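You operate a simulated robot arm through the tools that you are given. There is no shell and no other tool. Be economical: measure what you need, move in short steps, check, and stop when the job is done.

Carry out the task below with a simulated robot arm. There is one attempt and no reset: what you move stays moved.

JOB
Pack the adapter in the grey pouch for the trip.
Fine: first fit it with the plug head named on the trip card; zip the pouch shut. Set down upright: white travel adapter.

The check looks at the end state, three seconds after you hand in, the way a careful person would. Anything else that was tipped, shoved, dropped, spilled or broken makes it a failure.

ROBOT AND FRAMES
A 6-joint arm with a two-finger parallel gripper, fixed in place. Base frame: the origin is at the foot of the arm, x ahead of it, y to its left, z up. Lengths are in m, angles in rad, forces in N, time in s.
With the tool pointing down near the work surface it reaches from about 0.14 to 0.82 m from the base axis. Its first joint turns from -2.897 to 2.897 rad. Payload 3.91 kg.
Tool frame: the origin (TCP) lies between the finger pads and is the grasp point; the fingertips stand 0.03 m ahead of it; z points along the fingers, y is the line along which they close. The gripper opens to 0.11 m. The fingers are 0.02 m wide and 0.01 m thick; the gripper's body (0.048 by 0.112 m) begins 0.055 m behind the TCP.
Orientation is that of the tool frame in the base frame, as a unit quaternion [w, x, y, z]. With the fingers straight down and closing along the base's y, the tool's x points along the base's -x, its y along +y and its z along -z.

CONTROLS
- The arm moves only by the tool send_rows. Its argument "steps" is a list of rows, each an object (a shift or turn left out is 0, a gripper value left out holds the last) with "rot": the turn, a rotation vector about the base's x, y, z in rad, a list of three; "dp": the shift along the base's x, y, z in cm, a list of three; "claw": the closure, from 0 (fully open) to 1 (shut). In form: [{"rot": [ax, ay, az], "dp": [tx, ty, tz], "claw": claw}, ...]. A call has 1 to 12 rows; each row shifts and turns the commanded pose from where the row before left it. A row lasts 0.2 s, in which the tool goes at most 0.05 m and 0.15 rad; a call with a longer step from one row to the next is refused whole, and so is a gripper value outside its range. A pose out of reach is approached as far as the arm can. The call stops where the force on the tool passes 90 N (or 10 N more than at its start, if that is more) or the arm is blocked; 0.2 s more then pass. The fingers move at their own pace (about 0.108 m/s each) and stop on an object; they squeeze with about 39 N. The grip force told is the motor's: it shows also when the fingers shut on nothing. Time passes only in rows, and 0.2 s behind the last, so rows that do not move let the fingers close. It gives the time, the measured TCP pose, the force on the tool (base axes), the opening and the grip force at its end, in the units of the frame above (readings bear some noise), with the torque about the TCP (base axes, N m) and any sound that the robot's microphone picked up.
- Cameras (640 x 400 px; columns grow to the right, rows downward): "scene" is fixed at [0.4009, -0.4974, 1.3179]; the picture's right is [-0.07, 1.00, 0.00], its down [0.92, 0.06, -0.39] and it looks along [-0.39, -0.03, -0.92] (base axes); focal length 257 px, centre (320, 200). "wrist" rides on the gripper at [0.077, 0.007, -0.114] in the tool frame; the picture's right is [-0.09, 1.00, 0.00], its down [-0.80, -0.07, -0.59] and it looks along [-0.59, -0.05, 0.80] (tool axes); focal length 270 px, centre (320, 200). There is no depth. A picture from a camera that has moved, and an enlarged one, comes with that camera's place and axes in the base frame and with its lens.
- capture(camera): a new picture of that camera. The clock stands still meanwhile.
- slide_trunk(by): slides the trunk up (or, below 0, down) by that many m; the arm rides with it, the base frame stays. It gives what a move gives, with no picture.
- close_up(camera, box): a new picture of the part [left, top, right, bottom] of that camera's present view, enlarged. The clock stands still meanwhile.
- close_job(): hands the job in; it is judged then, once.

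Go step by step. Nothing tells you positions but the pictures and the camera data: compare them with the known pose of the tool, close in by small moves and look again before you grip or let go. The budget is 120 turns and 68 pictures, counting those below and the enlarged ones. Unless the task says otherwise, let go and move clear before handing in, and close with one line.

The tools are called after "Emit:" as name(argument=value, ...) on one line, values as JSON. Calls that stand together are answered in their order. send_rows: Moves the arm, as the interface text tells. Its arguments: {"type":"object","properties":{"steps":{"type":"array","items":{"type":"object","properties":{"rot":{"type":"array","items":{"type":"number"}},"dp":{"type":"array","items":{"type":"number"}},"claw":{"type":"number"}}}}},"required":["steps"]} The other tools are called the same way: slide_trunk (by) slides the trunk up or down; capture (camera) takes a picture; close_up (camera, box) takes an enlarged picture of a part of a camera's view; close_job () hands the job in.

At the start:

```text
t: 0.0
eef_pos: [0.102, -0.455, 0.9723]
tcp_rot: [0.0, 0.0, 1.0, -0.001]
force: [-0.4, 0.7, -0.7]
ft_torque: [-0.02, 0.02, 0.02]
gripper_width: 0.1098
grip_force: 0.1
trunk travel left (down, up): [-0.45, 0.09]
```

scene: 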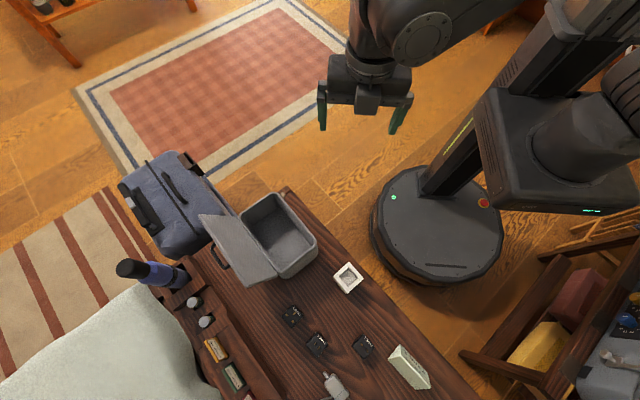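
wrist: 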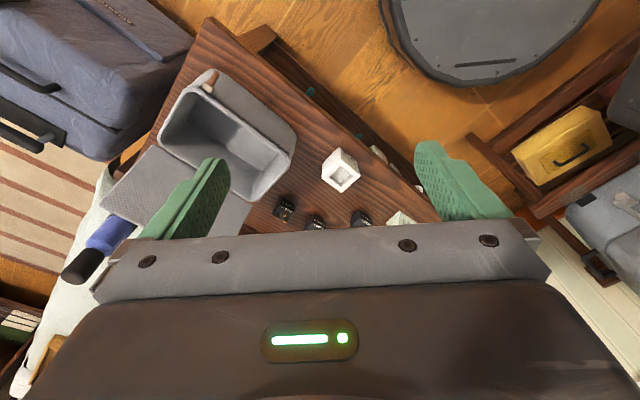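

I see a desk with an open grey pouch, a white adapter, three black plug heads and a card. I'll look closer.

Emit:
close_up(camera="scene", box=[260, 250, 440, 400])

Emit:
close_up(camera="scene", box=[120, 180, 330, 400])

```text
2.67 times, centred on (350, 325) of scene
camera zoom: at [0.4009, -0.4974, 1.3179], right [-0.07, 1.0, 0.0], down [0.92, 0.06, -0.39], along [-0.39, -0.03, -0.92], focal length 685 px, centre (240, -133)
```

zoom: 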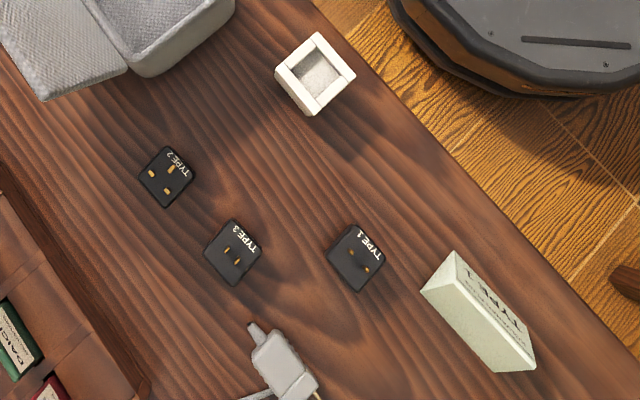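

```text
1.82 times, centred on (225, 290) of scene
camera zoom: at [0.4009, -0.4974, 1.3179], right [-0.07, 1.0, 0.0], down [0.92, 0.06, -0.39], along [-0.39, -0.03, -0.92], focal length 467 px, centre (493, 36)
```

zoom: 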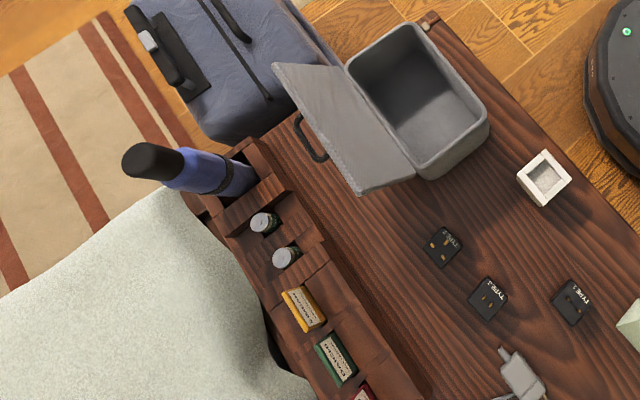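

The tent card seems to name a type; I'll read it enlarged.

Emit:
close_up(camera="scene", box=[370, 335, 440, 400])

Emit:
close_up(camera="scene", box=[275, 295, 385, 365])

Emit:
close_up(camera="scene", box=[190, 180, 370, 300])

```text
6.15 times, centred on (405, 368) of scene
camera zoom: at [0.4009, -0.4974, 1.3179], right [-0.07, 1.0, 0.0], down [0.92, 0.06, -0.39], along [-0.39, -0.03, -0.92], focal length 1581 px, centre (-203, -831)
```

zoom: 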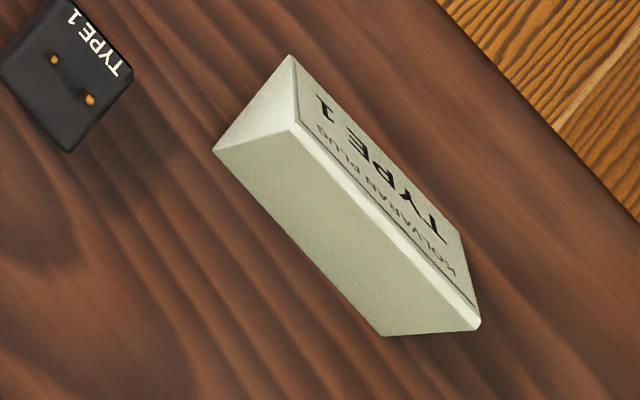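

```text
5.71 times, centred on (330, 330) of scene
camera zoom: at [0.4009, -0.4974, 1.3179], right [-0.07, 1.0, 0.0], down [0.92, 0.06, -0.39], along [-0.39, -0.03, -0.92], focal length 1468 px, centre (263, -543)
```

zoom: 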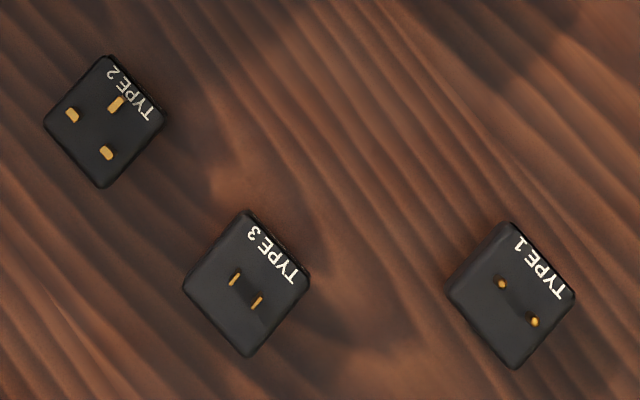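

```text
3.33 times, centred on (280, 240) of scene
camera zoom: at [0.4009, -0.4974, 1.3179], right [-0.07, 1.0, 0.0], down [0.92, 0.06, -0.39], along [-0.39, -0.03, -0.92], focal length 856 px, centre (453, 67)
```

zoom: 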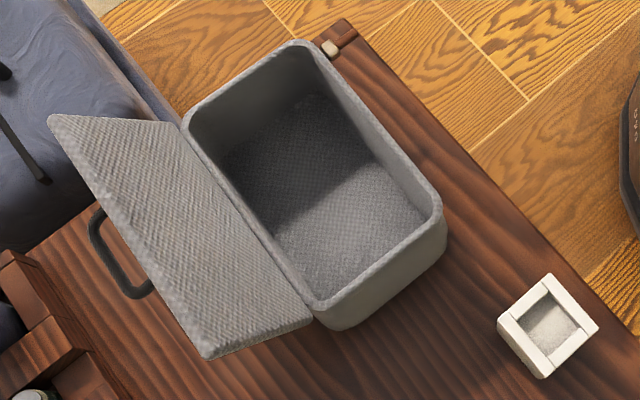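

The card reads "Kolvaran plug TYPE 1", so I need the Type 1 head, which I put at about (0.48, -0.39). The adapter is at about (0.316, -0.43), top at z about 0.60. I'll move the wrist camera closer.

Emit:
send_rows(steps=[{"dp": [3, 1, -3]}, {"dp": [3, 1, -3]}, {"dp": [3, 1, -3]}, {"dp": [3, 1, -3]}, {"dp": [3, 1, -3]}, {"dp": [3, 0.5, -3]}])

Emit:
capture(camera="wrist")

```text
t: 1.4
eef_pos: [0.2815, -0.3983, 0.7906]
tcp_rot: [0.0, 0.0, 1.0, 0.0]
force: [-0.7, 0.1, -0.2]
ft_torque: [0.0, -0.01, -0.01]
gripper_width: 0.11
grip_force: 0.2
trunk travel left (down, up): [-0.45, 0.09]
```

```text
60 pictures are left
camera wrist: at [0.2053, -0.3928, 0.9049], right [0.09, 1.0, 0.0], down [0.8, -0.07, 0.59], along [0.59, -0.05, -0.8], focal length 270 px, centre (320, 200)
```

wrist: 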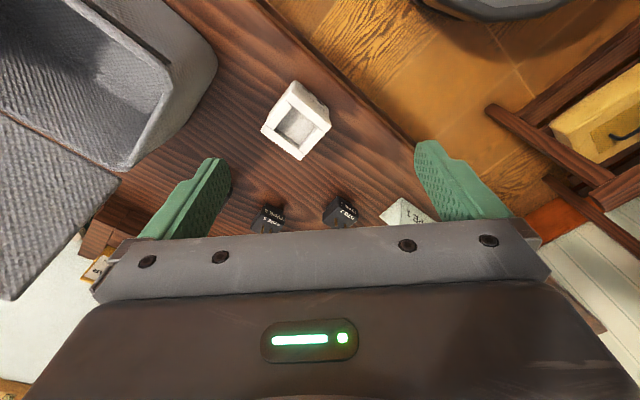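

The wrist camera sees best the area on the base side of the gripper. I'll move out in +x to view the heads and card.

Emit:
send_rows(steps=[{"dp": [4, 0, 0]}, {"dp": [4, 0, 0]}, {"dp": [4, 0, 0]}, {"dp": [4, 0, 0]}, {"dp": [4, 0, 0]}, {"dp": [2, 0, 0]}])

Emit:
capture(camera="wrist")

```text
t: 2.8
eef_pos: [0.5026, -0.3994, 0.7904]
tcp_rot: [-0.001, 0.001, 1.0, 0.001]
force: [0.3, 1.2, 0.1]
ft_torque: [0.0, 0.02, 0.02]
gripper_width: 0.1101
grip_force: 0.1
trunk travel left (down, up): [-0.45, 0.09]
```

```text
59 pictures are left
camera wrist: at [0.4255, -0.3929, 0.9068], right [0.09, 1.0, 0.0], down [0.8, -0.07, 0.59], along [0.59, -0.05, -0.8], focal length 270 px, centre (320, 200)
```

wrist: 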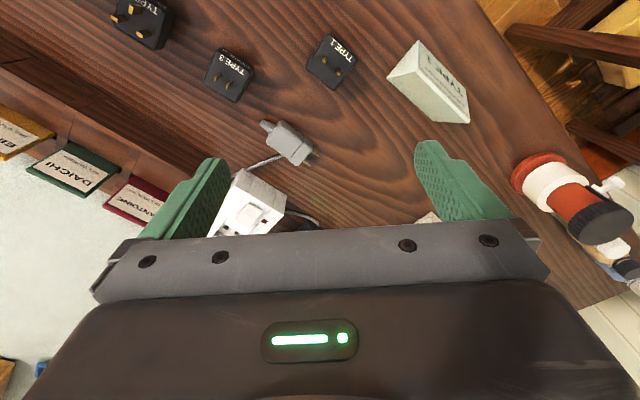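

I'll zoom in on the Type 1 head, the card and the white item lower in the view.

Emit:
close_up(camera="wrist", box=[200, 20, 360, 120])

Emit:
close_up(camera="wrist", box=[200, 110, 330, 240])

Emit:
close_up(camera="wrist", box=[380, 30, 480, 130])

```text
4.00 times, centred on (280, 70) of wrist
camera zoom: at [0.4255, -0.3929, 0.9068], right [0.09, 1.0, 0.0], down [0.8, -0.07, 0.59], along [0.59, -0.05, -0.8], focal length 1081 px, centre (480, 720)
```

zoom: 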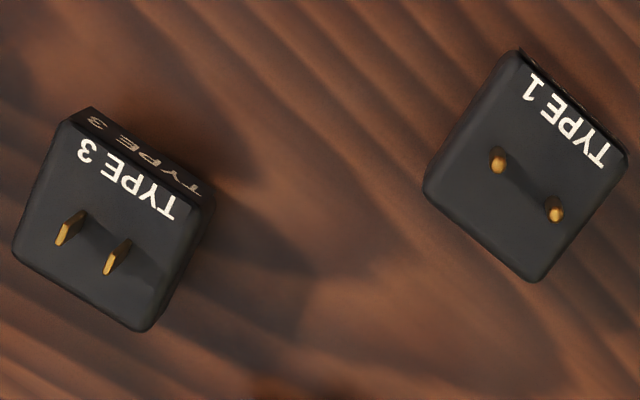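

```text
3.08 times, centred on (265, 175) of wrist
camera zoom: at [0.4255, -0.3929, 0.9068], right [0.09, 1.0, 0.0], down [0.8, -0.07, 0.59], along [0.59, -0.05, -0.8], focal length 832 px, centre (489, 277)
```

zoom: 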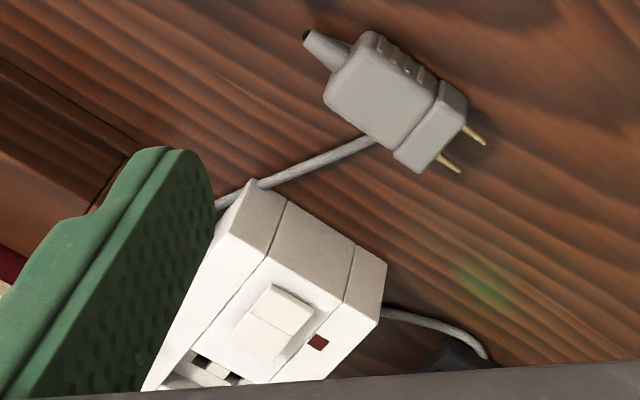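

```text
4.00 times, centred on (430, 80) of wrist
camera zoom: at [0.4255, -0.3929, 0.9068], right [0.09, 1.0, 0.0], down [0.8, -0.07, 0.59], along [0.59, -0.05, -0.8], focal length 1081 px, centre (-120, 680)
```

zoom: 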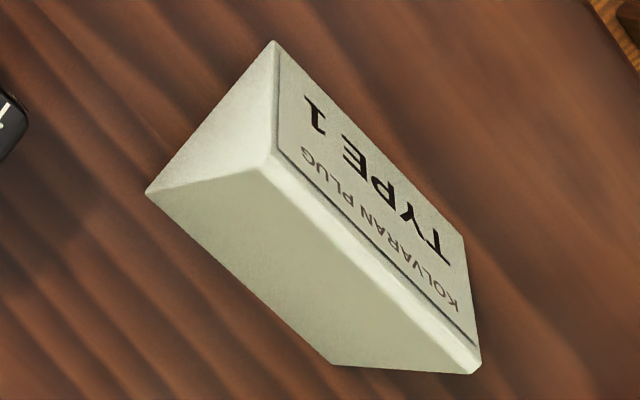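

Type 1 is confirmed. Its head is at about (0.483, -0.384), top z about 0.575, 4 cm square, edges yawed about 47°. Next I'll look at the adapter and pouch from above.

Emit:
send_rows(steps=[{"dp": [-3, -2, 0]}, {"dp": [-3, -2, 0]}, {"dp": [-3, -2, 0]}, {"dp": [-3, -2, 0]}])

Emit:
capture(camera="wrist")

Emit:
close_up(camera="wrist", box=[320, 0, 440, 100])

```text
t: 3.8
eef_pos: [0.3828, -0.478, 0.7897]
tcp_rot: [0.0, -0.001, 1.0, 0.0]
force: [-0.2, -1.0, -0.6]
ft_torque: [0.0, 0.01, -0.04]
gripper_width: 0.1102
grip_force: 0.0
trunk travel left (down, up): [-0.45, 0.09]
```

```text
55 pictures are left
camera wrist: at [0.3058, -0.4734, 0.9053], right [0.09, 1.0, 0.0], down [0.8, -0.07, 0.59], along [0.59, -0.05, -0.8], focal length 270 px, centre (320, 200)
```

wrist: 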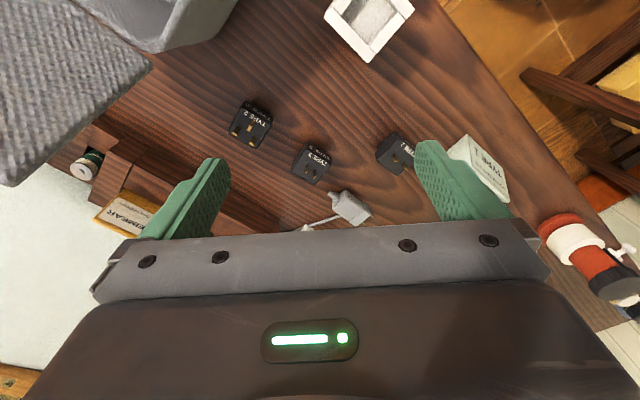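

```text
4.00 times, centred on (380, 50) of wrist
camera zoom: at [0.3058, -0.4734, 0.9053], right [0.09, 1.0, 0.0], down [0.8, -0.07, 0.59], along [0.59, -0.05, -0.8], focal length 1081 px, centre (80, 800)
```

zoom: 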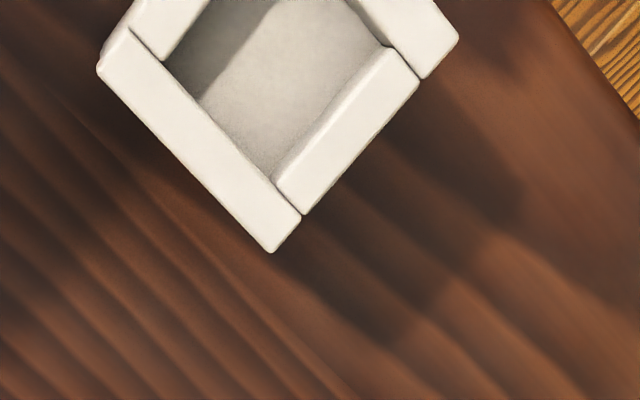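

I need the whole adapter in view; I'll step back a little.

Emit:
send_rows(steps=[{"dp": [-4, 0, 2]}, {"dp": [-2, -2, 3]}])

Emit:
close_up(camera="wrist", box=[300, 0, 460, 120])

Emit:
close_up(camera="wrist", box=[0, 0, 320, 200])

```text
t: 4.4
eef_pos: [0.323, -0.5016, 0.8405]
tcp_rot: [0.0, 0.0, 1.0, 0.0]
force: [0.3, -0.1, -0.1]
ft_torque: [-0.07, -0.02, -0.01]
gripper_width: 0.1098
grip_force: 0.0
trunk travel left (down, up): [-0.45, 0.09]
```

```text
3.33 times, centred on (380, 60) of wrist
camera zoom: at [0.2453, -0.4943, 0.9558], right [0.09, 1.0, 0.0], down [0.8, -0.07, 0.59], along [0.59, -0.05, -0.8], focal length 901 px, centre (120, 667)
```

zoom: 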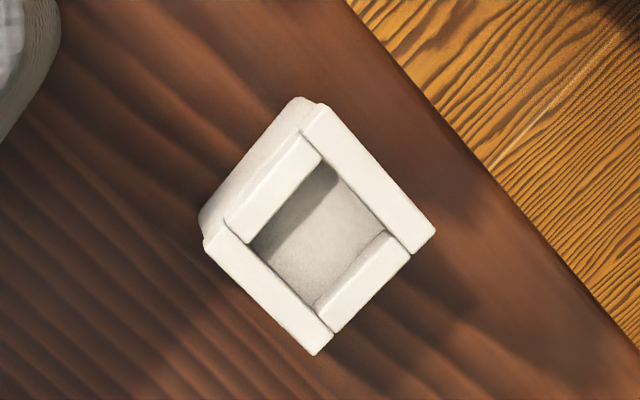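

```text
2.00 times, centred on (160, 100) of wrist
camera zoom: at [0.2453, -0.4943, 0.9558], right [0.09, 1.0, 0.0], down [0.8, -0.07, 0.59], along [0.59, -0.05, -0.8], focal length 541 px, centre (640, 400)
```

zoom: 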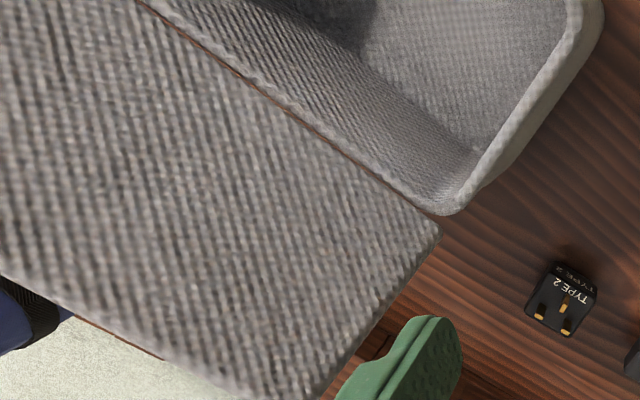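

The adapter is centred at about (0.321, -0.4275), top z about 0.598, with its edges at about 45°. I'll yaw the gripper to 137° and go above the Type 1 head with the fingers partly closed.

Emit:
send_rows(steps=[{"dp": [2, 1.47, -1.5], "rot": [0, 0, 0.138], "claw": 0.36}, {"dp": [2, 1.47, -1.5], "rot": [0, 0, 0.138]}, {"dp": [2, 1.47, -1.5], "rot": [0, 0, 0.138]}, {"dp": [2, 1.47, -1.5], "rot": [0, 0, 0.138]}, {"dp": [2, 1.47, -1.5], "rot": [0, 0, 0.138]}, {"dp": [2, 1.47, -1.5], "rot": [0, 0, 0.137]}, {"dp": [2, 1.47, -2.5]}, {"dp": [2, 1.47, -2.5]}])

Emit:
capture(camera="wrist")

```text
t: 6.2
eef_pos: [0.4828, -0.3803, 0.7021]
tcp_rot: [0.0, -0.402, 0.916, 0.0]
force: [-0.6, -0.8, 0.0]
ft_torque: [-0.02, 0.0, 0.01]
gripper_width: 0.0702
grip_force: 0.0
trunk travel left (down, up): [-0.45, 0.09]
```

```text
51 pictures are left
camera wrist: at [0.4251, -0.4322, 0.8168], right [-0.67, 0.74, 0.0], down [0.59, 0.54, 0.59], along [0.44, 0.4, -0.8], focal length 270 px, centre (320, 200)
```

wrist: 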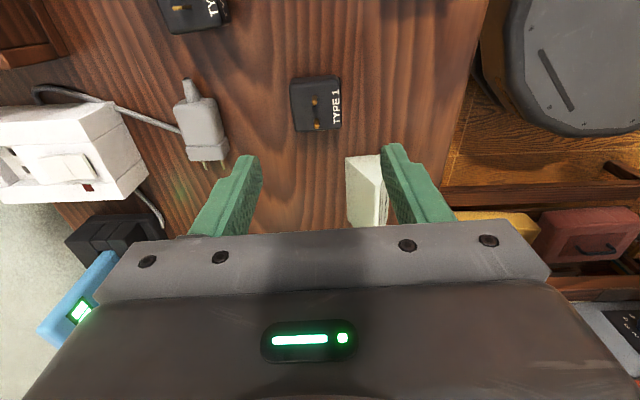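

The view is well aligned. I'll zoom in to refine the head's yaw, offset and height.

Emit:
close_up(camera="wrist", box=[270, 60, 370, 140])

```text
5.00 times, centred on (320, 100) of wrist
camera zoom: at [0.4251, -0.4322, 0.8168], right [-0.67, 0.74, 0.0], down [0.59, 0.54, 0.59], along [0.44, 0.4, -0.8], focal length 1351 px, centre (320, 700)
```

zoom: 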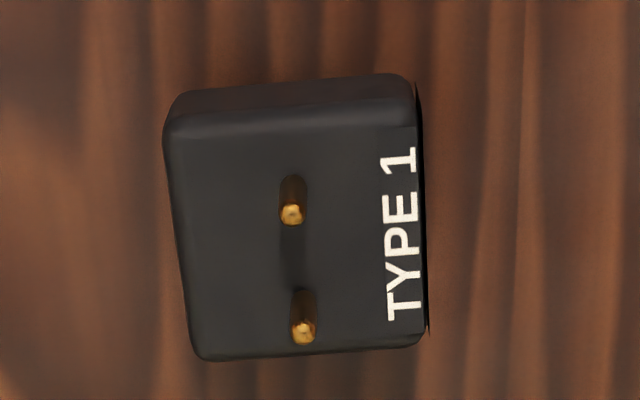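

The head is centred at about (0.4835, -0.383) and the yaw matches. I'll descend to hold only its upper part, at TCP z about 0.60, and look.

Emit:
send_rows(steps=[{"dp": [0.05, -0.27, -4]}, {"dp": [0, 0, -3]}, {"dp": [0, 0, -2]}, {"dp": [0, 0, -1.2]}])

Emit:
capture(camera="wrist")

```text
t: 7.2
eef_pos: [0.4831, -0.3841, 0.5992]
tcp_rot: [0.0, -0.402, 0.916, 0.0]
force: [0.2, -0.2, 0.4]
ft_torque: [0.0, -0.01, -0.05]
gripper_width: 0.0704
grip_force: 0.1
trunk travel left (down, up): [-0.45, 0.09]
```

```text
49 pictures are left
camera wrist: at [0.4249, -0.4363, 0.7146], right [-0.67, 0.74, 0.0], down [0.59, 0.54, 0.59], along [0.44, 0.4, -0.8], focal length 270 px, centre (320, 200)
```

wrist: 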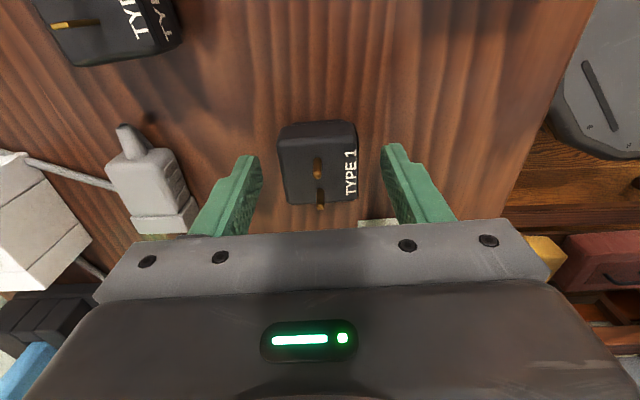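

The head sits centred between the fingers, with its top at z about 0.578. I'll lower 4 mm more and grip.

Emit:
send_rows(steps=[{"dp": [0, 0, -0.4]}, {"claw": 1}, {"claw": 1}, {"claw": 1}])

Emit:
close_up(camera="wrist", box=[220, 90, 420, 230])

```text
t: 8.2
eef_pos: [0.4814, -0.3844, 0.5962]
tcp_rot: [0.0, -0.402, 0.916, 0.0]
force: [0.0, 0.0, 1.0]
ft_torque: [-0.01, 0.01, -0.01]
gripper_width: 0.0406
grip_force: 39.5
trunk travel left (down, up): [-0.45, 0.09]
```

```text
2.86 times, centred on (320, 160) of wrist
camera zoom: at [0.4245, -0.4369, 0.7113], right [-0.67, 0.74, 0.0], down [0.59, 0.54, 0.59], along [0.44, 0.4, -0.8], focal length 772 px, centre (320, 314)
```

zoom: 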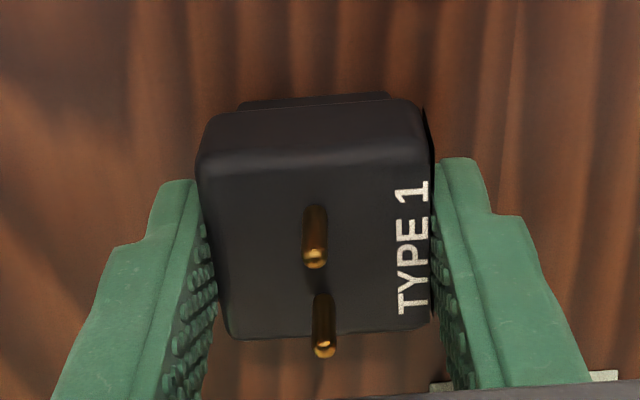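

Gripped at 4.06 cm. There seems to be a narrower stub underneath the head; I'll lift and look at it.

Emit:
send_rows(steps=[{"dp": [0, 0, 3]}, {"dp": [0, 0, 4]}, {"dp": [0, 0, 4]}])

Emit:
close_up(camera="wrist", box=[220, 90, 420, 230])

Emit:
close_up(camera="scene", box=[280, 230, 440, 370])

```text
t: 9.0
eef_pos: [0.4796, -0.385, 0.7049]
tcp_rot: [0.0, -0.402, 0.916, 0.001]
force: [0.4, -0.1, 0.0]
ft_torque: [-0.02, -0.01, 0.01]
gripper_width: 0.0408
grip_force: 39.0
trunk travel left (down, up): [-0.45, 0.09]
```

```text
2.86 times, centred on (320, 160) of wrist
camera zoom: at [0.4241, -0.4364, 0.8206], right [-0.67, 0.74, 0.0], down [0.59, 0.54, 0.59], along [0.44, 0.4, -0.8], focal length 772 px, centre (320, 314)
```

zoom: 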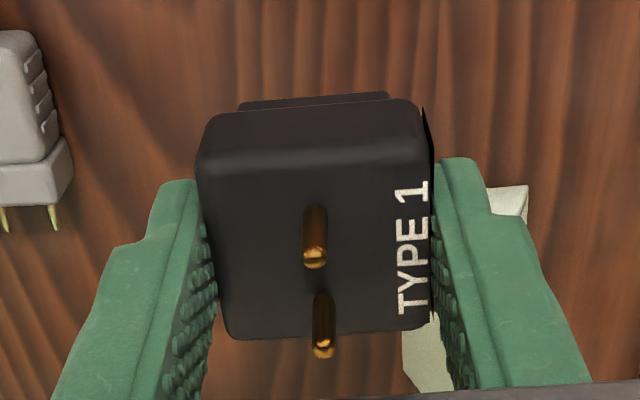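

```text
2.86 times, centred on (360, 300) of scene
camera zoom: at [0.4009, -0.4974, 1.3179], right [-0.07, 1.0, 0.0], down [0.92, 0.06, -0.39], along [-0.39, -0.03, -0.92], focal length 734 px, centre (206, -86)
```

zoom: 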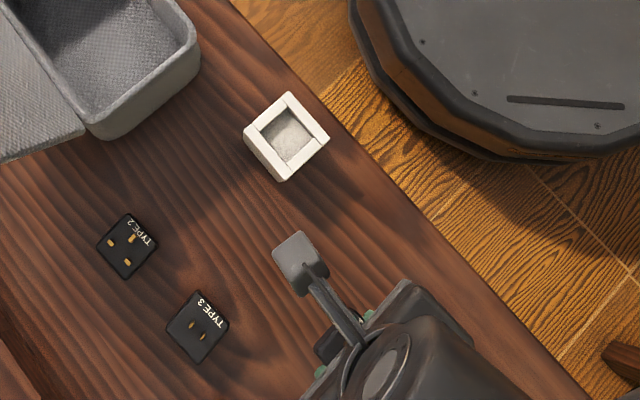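

The head has a narrower stub underneath, which should fit the adapter's cavity. I'll move so the adapter comes into the wrist view just in front of the held head, and measure both.

Emit:
send_rows(steps=[{"dp": [-4, 0.2, 0]}, {"dp": [-4, 0.2, 0]}, {"dp": [-3.5, 0.2, 0]}, {}])

Emit:
close_up(camera="wrist", box=[220, 20, 420, 220])

```text
t: 10.0
eef_pos: [0.3687, -0.377, 0.7053]
tcp_rot: [0.0, -0.402, 0.916, 0.0]
force: [0.2, 0.7, -1.2]
ft_torque: [-0.01, 0.03, 0.03]
gripper_width: 0.041
grip_force: 39.1
trunk travel left (down, up): [-0.45, 0.09]
```

```text
2.00 times, centred on (320, 120) of wrist
camera zoom: at [0.3109, -0.4294, 0.8204], right [-0.67, 0.74, 0.0], down [0.59, 0.54, 0.59], along [0.44, 0.4, -0.8], focal length 541 px, centre (320, 360)
```

zoom: 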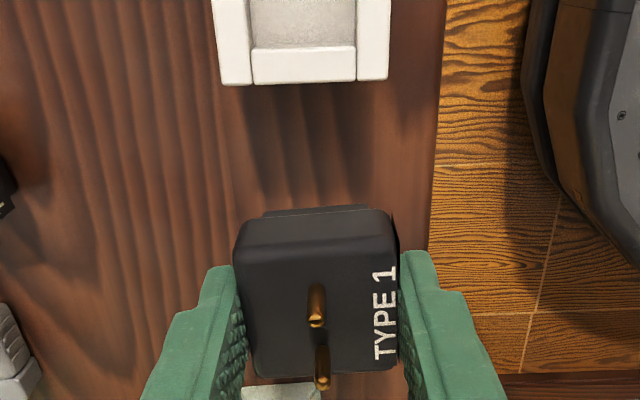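

The adapter looks well aligned but is cut off; I'll move 3 cm closer for the full view.

Emit:
send_rows(steps=[{"dp": [-2.03, -2.2, 0]}, {}])

Emit:
close_up(camera="wrist", box=[240, 0, 400, 200])

```text
t: 10.6
eef_pos: [0.3487, -0.3972, 0.7032]
tcp_rot: [0.0, -0.401, 0.916, 0.0]
force: [0.1, -0.2, -0.8]
ft_torque: [0.03, -0.01, 0.01]
gripper_width: 0.0408
grip_force: 38.4
trunk travel left (down, up): [-0.45, 0.09]
```

```text
2.00 times, centred on (320, 100) of wrist
camera zoom: at [0.2912, -0.4503, 0.819], right [-0.67, 0.74, 0.0], down [0.59, 0.54, 0.59], along [0.44, 0.4, -0.8], focal length 541 px, centre (320, 400)
```

zoom: 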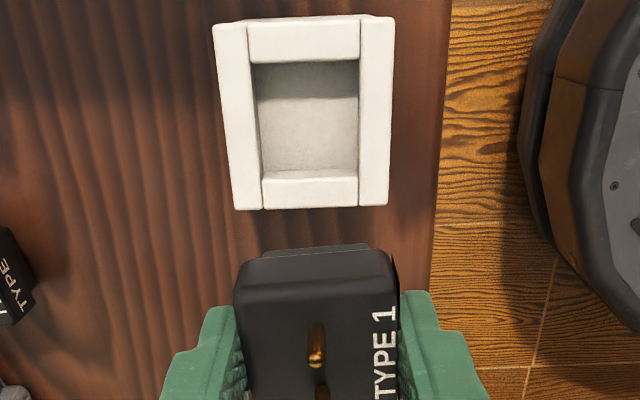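

The adapter is turned about 0.045 rad from the tool and the cavity is about 3.7 cm wide. I'll shift the head over the cavity centre, turn to match, and check.

Emit:
send_rows(steps=[{"dp": [-1.5, -1.7, 0], "rot": [0, 0, -0.045]}, {"dp": [-1.49, -1.71, 0]}, {}, {}])

Emit:
close_up(camera="wrist", box=[240, 60, 400, 220])

Emit:
close_up(camera="scene", box=[300, 230, 400, 310])

```text
t: 11.6
eef_pos: [0.3187, -0.4336, 0.7049]
tcp_rot: [0.0, -0.381, 0.925, 0.001]
force: [-0.3, -0.1, -1.1]
ft_torque: [0.0, 0.03, -0.03]
gripper_width: 0.0407
grip_force: 39.5
trunk travel left (down, up): [-0.45, 0.09]
```

```text
2.50 times, centred on (320, 140) of wrist
camera zoom: at [0.2584, -0.4833, 0.8202], right [-0.64, 0.77, 0.0], down [0.62, 0.51, 0.59], along [0.46, 0.38, -0.8], focal length 676 px, centre (320, 350)
```

zoom: 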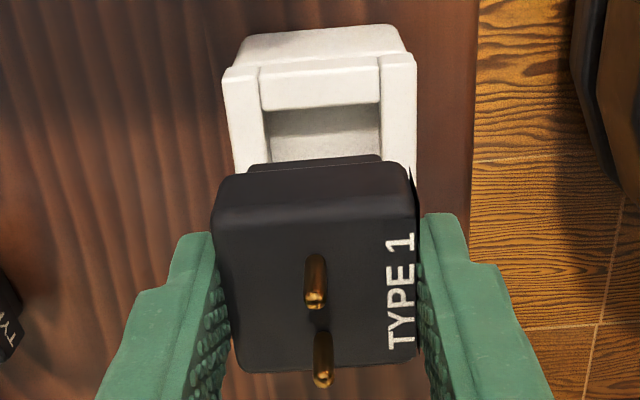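

```text
5.00 times, centred on (350, 270) of scene
camera zoom: at [0.4009, -0.4974, 1.3179], right [-0.07, 1.0, 0.0], down [0.92, 0.06, -0.39], along [-0.39, -0.03, -0.92], focal length 1284 px, centre (170, -150)
```

zoom: 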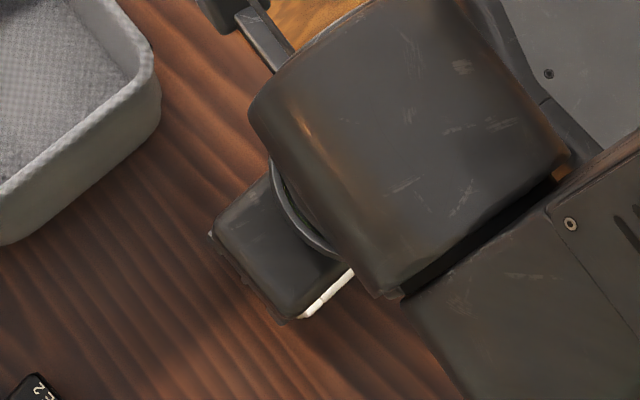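

The yaw matches and the head is about 1.7 mm off sideways. I'll correct that, come down a little and measure again close to the rim.

Emit:
send_rows(steps=[{"dp": [-0.12, 0.12, -1.5]}, {}, {}])

Emit:
close_up(camera="wrist", box=[240, 60, 400, 220])

```text
t: 12.4
eef_pos: [0.3177, -0.4328, 0.6905]
tcp_rot: [0.0, -0.381, 0.925, 0.0]
force: [0.3, 0.3, -0.3]
ft_torque: [0.01, 0.0, -0.03]
gripper_width: 0.0404
grip_force: 38.8
trunk travel left (down, up): [-0.45, 0.09]
```

```text
2.50 times, centred on (320, 140) of wrist
camera zoom: at [0.257, -0.4825, 0.8059], right [-0.64, 0.77, 0.0], down [0.62, 0.51, 0.59], along [0.46, 0.38, -0.8], focal length 676 px, centre (320, 350)
```

zoom: 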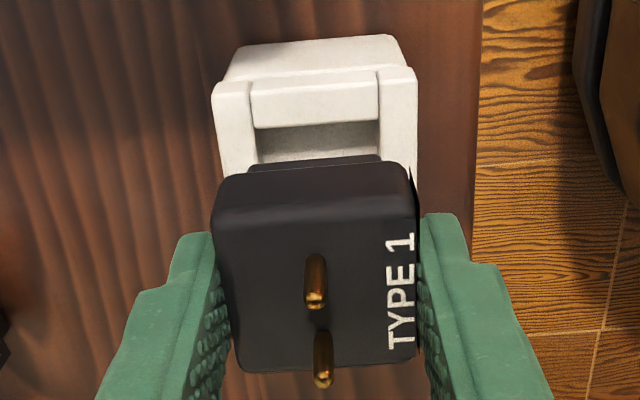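

Lateral centring is good now. I'll come down further with a 1 mm forward trim and re-check.

Emit:
send_rows(steps=[{"dp": [0.07, 0.07, -1.6]}, {}, {}])

Emit:
close_up(camera="wrist", box=[240, 60, 400, 220])

```text
t: 13.2
eef_pos: [0.3168, -0.4324, 0.6753]
tcp_rot: [0.0, -0.38, 0.925, 0.0]
force: [0.3, -0.5, -0.9]
ft_torque: [-0.01, 0.02, 0.0]
gripper_width: 0.0407
grip_force: 39.4
trunk travel left (down, up): [-0.45, 0.09]
```

```text
2.50 times, centred on (320, 140) of wrist
camera zoom: at [0.2577, -0.4818, 0.7902], right [-0.64, 0.77, 0.0], down [0.62, 0.51, 0.59], along [0.46, 0.38, -0.8], focal length 676 px, centre (320, 350)
```

zoom: 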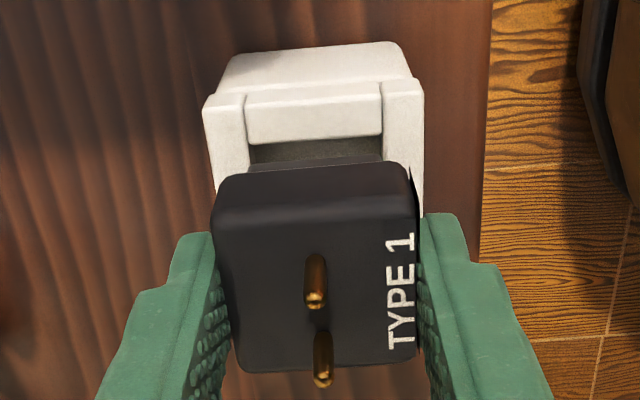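

Side centring is within a fraction of a mm. I'll go down 1 cm more to settle the fore-aft offset.

Emit:
send_rows(steps=[{"dp": [0, 0, -1.0]}, {}, {}])

Emit:
close_up(camera="wrist", box=[270, 70, 370, 150])

```text
t: 14.0
eef_pos: [0.3162, -0.4316, 0.6657]
tcp_rot: [0.0, -0.381, 0.924, 0.0]
force: [0.0, 0.2, -0.4]
ft_torque: [-0.03, 0.01, -0.03]
gripper_width: 0.0408
grip_force: 39.0
trunk travel left (down, up): [-0.45, 0.09]
```

```text
5.00 times, centred on (320, 110) of wrist
camera zoom: at [0.2569, -0.4814, 0.7802], right [-0.64, 0.77, 0.0], down [0.62, 0.51, 0.59], along [0.46, 0.38, -0.8], focal length 1351 px, centre (320, 650)
```

zoom: 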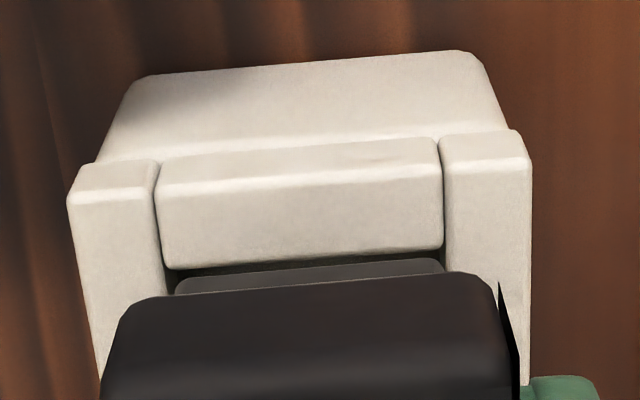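

The stub is within about 0.5 mm of the cavity all round. I'll trim and lower slowly, watching the force.

Emit:
send_rows(steps=[{"dp": [0.05, -0.02, -0.2]}, {"dp": [0, 0, -0.2]}, {"dp": [0, 0, -0.2]}, {"dp": [0, 0, -0.2]}, {}])

Emit:
close_up(camera="wrist", box=[270, 70, 370, 150])

```text
t: 15.2
eef_pos: [0.3159, -0.433, 0.6591]
tcp_rot: [0.0, -0.38, 0.925, -0.001]
force: [-0.2, 1.0, 10.1]
ft_torque: [0.01, 0.14, -0.03]
gripper_width: 0.0408
grip_force: 39.3
trunk travel left (down, up): [-0.45, 0.09]
```

```text
5.00 times, centred on (320, 110) of wrist
camera zoom: at [0.257, -0.4823, 0.7732], right [-0.64, 0.77, 0.0], down [0.62, 0.51, 0.59], along [0.46, 0.38, -0.8], focal length 1351 px, centre (320, 650)
```

zoom: 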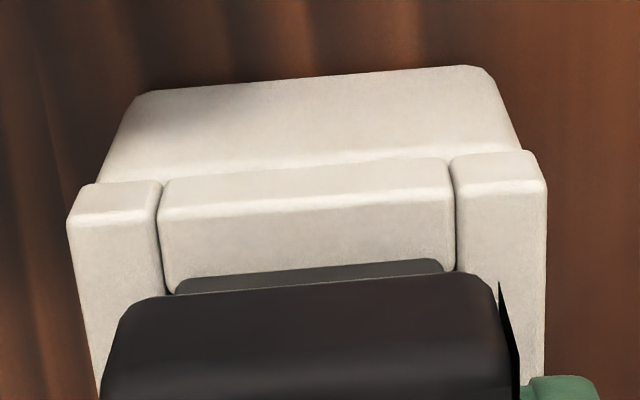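

Contact at 10 N: the stub rests on the near wall, about 2.5 mm short fore-aft. I'll lift 3 mm, shift forward 2.5 mm and lower again.

Emit:
send_rows(steps=[{"dp": [0, 0, 0.4]}, {"dp": [0.18, 0.18, 0]}, {"dp": [0, 0, -0.2]}, {"dp": [0, 0, -0.2]}, {"dp": [0, 0, -0.15]}, {"dp": [0, 0, -0.15]}, {}])

Emit:
close_up(camera="wrist", box=[270, 70, 370, 150])

```text
t: 16.8
eef_pos: [0.3187, -0.4311, 0.6548]
tcp_rot: [0.0, -0.381, 0.924, -0.003]
force: [0.5, -1.9, 34.8]
ft_torque: [-0.36, 0.57, 0.02]
gripper_width: 0.0407
grip_force: 39.2
trunk travel left (down, up): [-0.45, 0.09]
```

```text
5.00 times, centred on (320, 110) of wrist
camera zoom: at [0.2589, -0.4802, 0.7706], right [-0.64, 0.77, 0.0], down [0.62, 0.52, 0.59], along [0.46, 0.38, -0.8], focal length 1351 px, centre (320, 650)
```

zoom: 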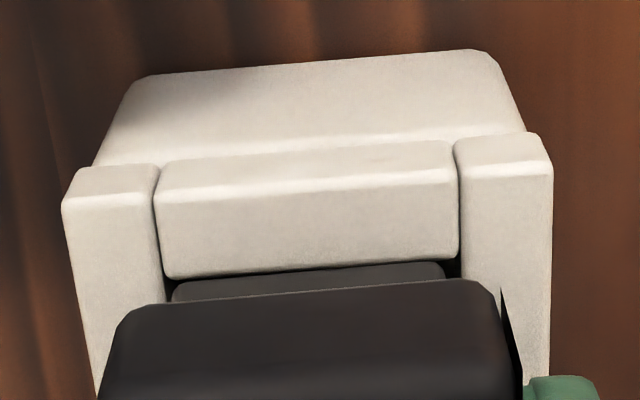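

Torque says the contact is still on the near wall. I'll lift, shift forward another 1.5 mm with a small side trim, and lower again.

Emit:
send_rows(steps=[{"dp": [0, 0, 0.5]}, {"dp": [0.08, 0.13, 0]}, {"dp": [0, 0, -0.2]}, {"dp": [0, 0, -0.2]}, {"dp": [0, 0, -0.1]}, {"dp": [0, 0, -0.1]}, {}])

Emit:
close_up(camera="wrist", box=[270, 70, 370, 150])

```text
t: 18.4
eef_pos: [0.3198, -0.4289, 0.6521]
tcp_rot: [0.001, -0.381, 0.925, 0.0]
force: [-0.4, 0.1, -0.3]
ft_torque: [-0.01, -0.01, 0.0]
gripper_width: 0.0404
grip_force: 39.0
trunk travel left (down, up): [-0.45, 0.09]
```

```text
5.00 times, centred on (320, 110) of wrist
camera zoom: at [0.2607, -0.4798, 0.7677], right [-0.64, 0.77, 0.0], down [0.62, 0.51, 0.59], along [0.46, 0.38, -0.8], focal length 1351 px, centre (320, 650)
```

zoom: 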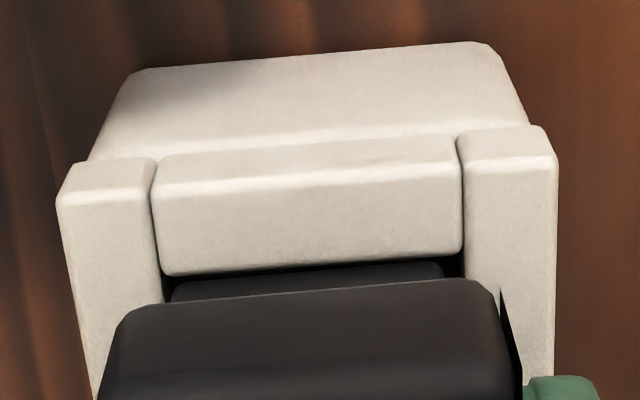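

No force now, so the stub is entering the cavity. I'll continue down.

Emit:
send_rows(steps=[{"dp": [0, 0, -0.2]}, {"dp": [0, 0, -0.2]}, {"dp": [0, 0, -0.2]}, {}])

Emit:
close_up(camera="wrist", box=[270, 70, 370, 150])

```text
t: 19.4
eef_pos: [0.3205, -0.4308, 0.6461]
tcp_rot: [0.001, -0.381, 0.925, 0.0]
force: [0.0, -0.5, -1.0]
ft_torque: [0.0, 0.02, 0.02]
gripper_width: 0.0409
grip_force: 39.2
trunk travel left (down, up): [-0.45, 0.09]
```

```text
5.00 times, centred on (320, 110) of wrist
camera zoom: at [0.2608, -0.4799, 0.7608], right [-0.64, 0.77, 0.0], down [0.62, 0.51, 0.59], along [0.46, 0.38, -0.8], focal length 1351 px, centre (320, 650)
```

zoom: 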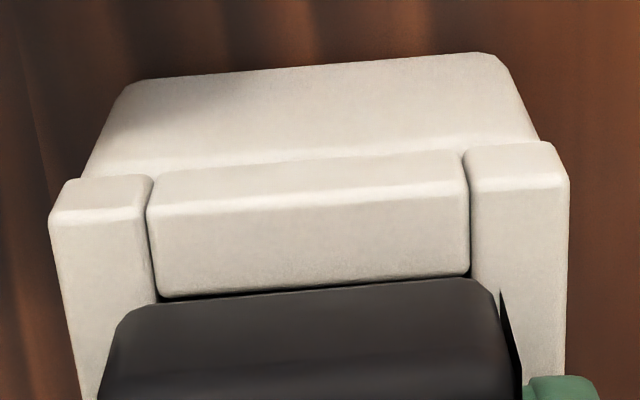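

The stub is inside. I'll keep going until it seats.

Emit:
send_rows(steps=[{"dp": [0, 0, -0.2]}, {"dp": [0, 0, -0.2]}, {"dp": [0, 0, -0.2]}, {"dp": [0, 0, -0.2]}, {}])

Emit:
close_up(camera="wrist", box=[240, 60, 400, 220])

```text
t: 20.6
eef_pos: [0.3202, -0.4305, 0.6416]
tcp_rot: [0.0, -0.38, 0.925, -0.003]
force: [-0.2, 1.3, 53.6]
ft_torque: [0.97, 0.52, -0.09]
gripper_width: 0.0408
grip_force: 39.1
trunk travel left (down, up): [-0.45, 0.09]
```

```text
2.50 times, centred on (320, 140) of wrist
camera zoom: at [0.2601, -0.4794, 0.7572], right [-0.64, 0.77, -0.01], down [0.62, 0.52, 0.59], along [0.46, 0.38, -0.8], focal length 676 px, centre (320, 350)
```

zoom: 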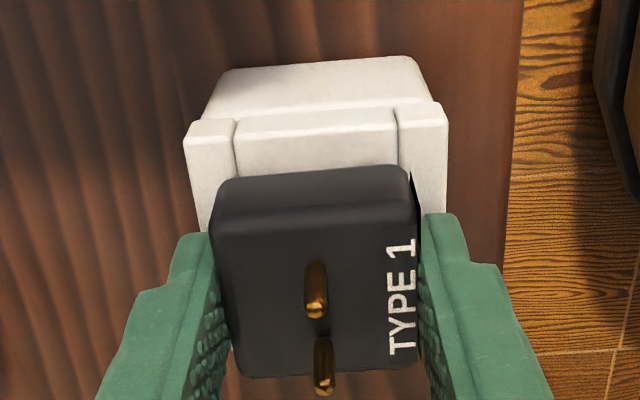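

Force rises to 54 N with the body at the rim, so it seems seated. I'll open the fingers a little and check.

Emit:
send_rows(steps=[{"claw": 0.45}, {"claw": 0.45}, {"dp": [0, 0, 3]}, {"dp": [0, 0, 3]}, {}])

Emit:
close_up(camera="wrist", box=[240, 60, 400, 220])

```text
t: 21.8
eef_pos: [0.3191, -0.4288, 0.6959]
tcp_rot: [0.0, -0.38, 0.925, 0.001]
force: [0.3, -0.1, -0.5]
ft_torque: [-0.01, -0.03, -0.01]
gripper_width: 0.0607
grip_force: 0.1
trunk travel left (down, up): [-0.45, 0.09]
```

```text
2.50 times, centred on (320, 140) of wrist
camera zoom: at [0.26, -0.4795, 0.8115], right [-0.64, 0.77, 0.0], down [0.62, 0.51, 0.59], along [0.46, 0.38, -0.8], focal length 676 px, centre (320, 350)
```

zoom: 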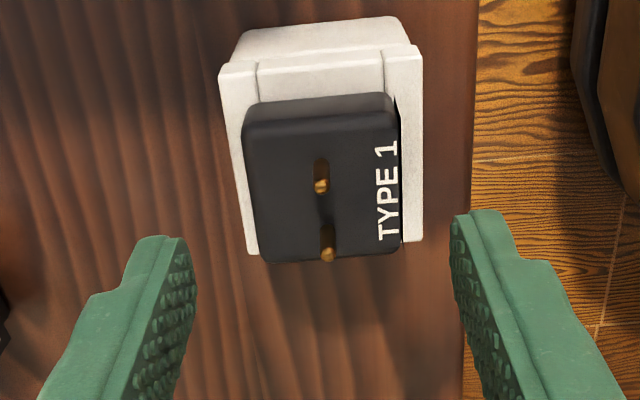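

The insertion depth is about 17 mm, the same as the stub's length, so the head is seated. I'll now grip the adapter body with the gripper yawed 90° so it fits the pouch's long side. First I turn above it.

Emit:
send_rows(steps=[{"dp": [0.2, 0.25, 2], "rot": [0, 0, -0.1427], "claw": 0.0}, {"rot": [0, 0, -0.1427]}, {"rot": [0, 0, -0.1427]}, {"rot": [0, 0, -0.1427]}, {"rot": [0, 0, -0.1427]}, {"rot": [0, 0, -0.1427]}, {"rot": [0, 0, -0.1427]}, {"rot": [0, 0, -0.1427]}, {"rot": [0, 0, -0.1427]}, {"rot": [0, 0, -0.1427]}, {"rot": [0, 0, -0.1427]}, {}])

Emit:
capture(camera="wrist")

```text
t: 24.4
eef_pos: [0.3212, -0.4277, 0.7187]
tcp_rot: [-0.001, 0.384, 0.923, 0.001]
force: [-0.1, -0.1, 0.2]
ft_torque: [-0.01, -0.01, 0.0]
gripper_width: 0.11
grip_force: 0.1
trunk travel left (down, up): [-0.45, 0.09]
```

```text
32 pictures are left
camera wrist: at [0.2724, -0.3685, 0.8333], right [0.77, 0.64, 0.0], down [0.51, -0.62, 0.59], along [0.38, -0.46, -0.8], focal length 270 px, centre (320, 200)
```

wrist: 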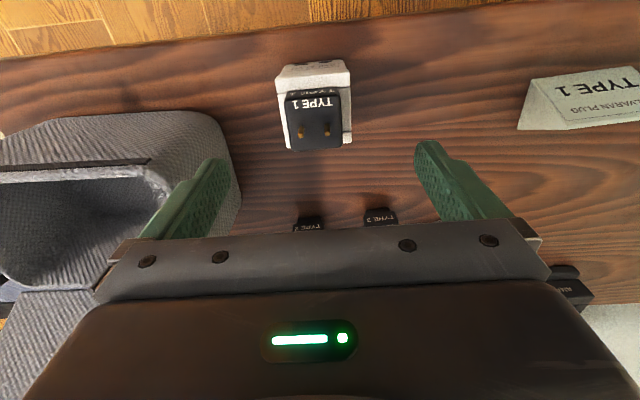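

The adapter with its head is in view. I'll zoom in to check the seating and centring.

Emit:
close_up(camera="wrist", box=[265, 50, 365, 160])

```text
3.64 times, centred on (315, 105) of wrist
camera zoom: at [0.2724, -0.3685, 0.8333], right [0.77, 0.64, 0.0], down [0.51, -0.62, 0.59], along [0.38, -0.46, -0.8], focal length 983 px, centre (338, 546)
```

zoom: 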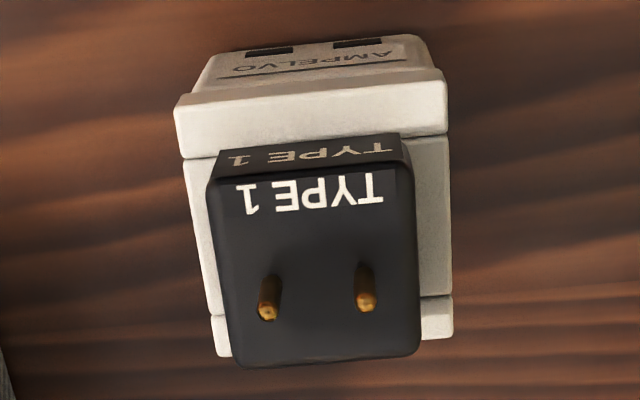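

The head is flush on the rim. The adapter is about 3 mm off TCP, so I'll correct that, descend around the body and grip.

Emit:
send_rows(steps=[{"dp": [-0.28, -0.08, -3]}, {"dp": [0, 0, -3]}, {"dp": [0, 0, -3]}, {"dp": [0, 0, -1.5]}, {"dp": [0, 0, -1.2]}, {}, {"claw": 1}, {"claw": 1}, {"claw": 1}])

```text
t: 26.4
eef_pos: [0.3169, -0.427, 0.603]
tcp_rot: [0.0, 0.384, 0.923, 0.0]
force: [-0.5, -0.9, -0.3]
ft_torque: [-0.12, 0.0, 0.0]
gripper_width: 0.0578
grip_force: 38.5
trunk travel left (down, up): [-0.45, 0.09]
```

Gripped at 5.8 cm. I'll lift straight up and look.

Emit:
send_rows(steps=[{"dp": [0, 0, 1]}, {"dp": [0, 0, 3]}, {"dp": [0, 0, 4]}, {"dp": [0, 0, 4]}, {"dp": [0, 0, 4]}, {}])

Emit:
capture(camera="wrist")

```text
t: 27.8
eef_pos: [0.3187, -0.4279, 0.7654]
tcp_rot: [0.0, 0.384, 0.923, 0.0]
force: [0.2, -0.7, -1.7]
ft_torque: [0.0, 0.0, 0.0]
gripper_width: 0.0577
grip_force: 39.3
trunk travel left (down, up): [-0.45, 0.09]
```

```text
30 pictures are left
camera wrist: at [0.2701, -0.3681, 0.881], right [0.77, 0.64, 0.0], down [0.51, -0.62, 0.59], along [0.38, -0.46, -0.8], focal length 270 px, centre (320, 200)
```

wrist: 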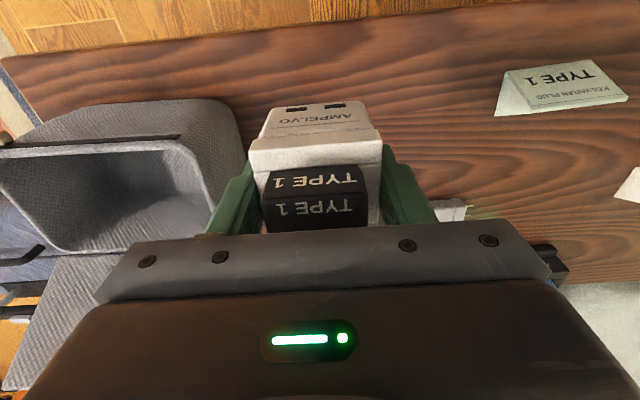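

It's held upright. I'll carry it at this height to above the pouch centre, at about (0.219, -0.626).

Emit:
send_rows(steps=[{"dp": [-2, -3.96, 0.5]}, {"dp": [-2, -3.96, 0.5]}, {"dp": [-2, -3.96, 0]}, {"dp": [-2, -3.96, 0]}, {"dp": [-2, -3.96, 0]}, {}])

Emit:
capture(camera="wrist")

Emit:
capture(camera="scene")

```text
t: 29.2
eef_pos: [0.2199, -0.6274, 0.7684]
tcp_rot: [0.001, 0.384, 0.923, 0.0]
force: [-0.7, -0.7, -2.5]
ft_torque: [0.04, 0.01, -0.02]
gripper_width: 0.0577
grip_force: 38.9
trunk travel left (down, up): [-0.45, 0.09]
```

```text
29 pictures are left
camera wrist: at [0.1703, -0.5694, 0.8837], right [0.77, 0.64, 0.0], down [0.51, -0.62, 0.59], along [0.38, -0.46, -0.8], focal length 270 px, centre (320, 200)
```

wrist: 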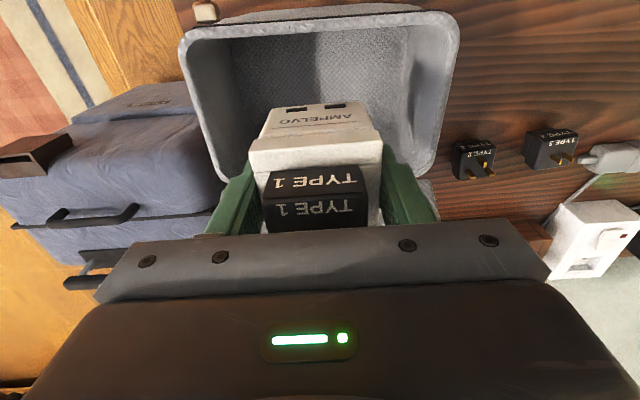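

```text
28 pictures are left
```

scene: 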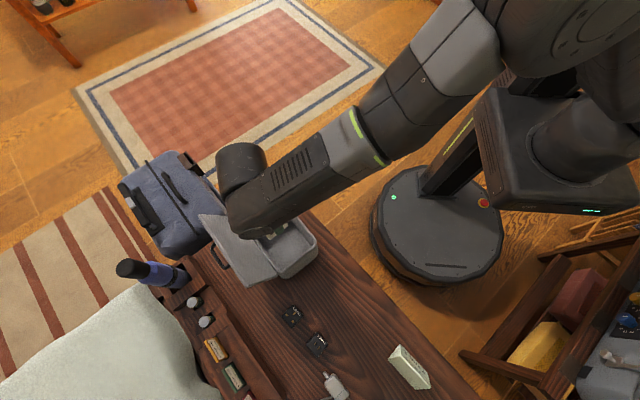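

The adapter is well centred in the opening (about 17 x 11 cm inside). I'll lower it in.

Emit:
send_rows(steps=[{"dp": [0, 0.3, -3]}, {"dp": [0, 0, -3]}, {"dp": [0, 0, -3]}, {"dp": [0, 0, -2.5]}, {"dp": [0, 0, -1.5]}, {"dp": [0, 0, -0.6]}, {}])

Emit:
capture(camera="wrist")

```text
t: 30.8
eef_pos: [0.2204, -0.6235, 0.6333]
tcp_rot: [0.0, 0.384, 0.923, 0.0]
force: [-0.3, 0.5, -1.6]
ft_torque: [-0.02, 0.01, 0.01]
gripper_width: 0.0581
grip_force: 38.8
trunk travel left (down, up): [-0.45, 0.09]
```

```text
27 pictures are left
camera wrist: at [0.1702, -0.5642, 0.7497], right [0.77, 0.64, 0.0], down [0.51, -0.62, 0.59], along [0.38, -0.46, -0.8], focal length 270 px, centre (320, 200)
```

wrist: 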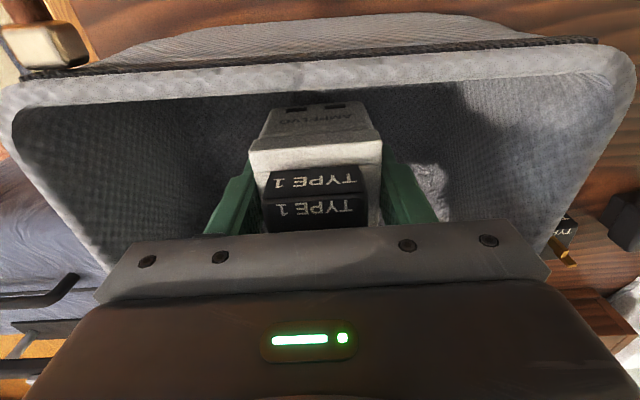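

It's inside the pouch and clear of the walls. I'll continue down in small steps until it touches the floor.

Emit:
send_rows(steps=[{"dp": [0, 0, -0.3]}, {"dp": [0, 0, -0.3]}, {"dp": [0, 0, -0.3]}, {"dp": [0, 0, -0.3]}, {}])

```text
t: 32.0
eef_pos: [0.2196, -0.6236, 0.6238]
tcp_rot: [0.001, 0.384, 0.923, 0.001]
force: [0.0, 0.9, -2.2]
ft_torque: [0.0, 0.0, 0.01]
gripper_width: 0.0578
grip_force: 38.9
trunk travel left (down, up): [-0.45, 0.09]
```

Emit:
send_rows(steps=[{"dp": [0, 0, -0.3]}, {"dp": [0, 0, -0.3]}, {"dp": [0, 0, -0.2]}, {}])

```text
t: 33.0
eef_pos: [0.2194, -0.6228, 0.615]
tcp_rot: [0.0, 0.385, 0.923, -0.001]
force: [0.3, -0.4, -2.3]
ft_torque: [0.04, 0.0, 0.01]
gripper_width: 0.0579
grip_force: 39.0
trunk travel left (down, up): [-0.45, 0.09]
```

Still no contact at z 0.615. The table-level grip was at 0.603, so the floor should be very near; continuing.

Emit:
send_rows(steps=[{"dp": [0, 0, -0.2]}, {"dp": [0, 0, -0.2]}, {"dp": [0, 0, -0.2]}, {}])

```text
t: 34.0
eef_pos: [0.2186, -0.6245, 0.6106]
tcp_rot: [0.0, 0.384, 0.923, 0.0]
force: [0.3, 1.6, 7.9]
ft_torque: [0.34, 0.13, -0.04]
gripper_width: 0.0577
grip_force: 38.6
trunk travel left (down, up): [-0.45, 0.09]
```

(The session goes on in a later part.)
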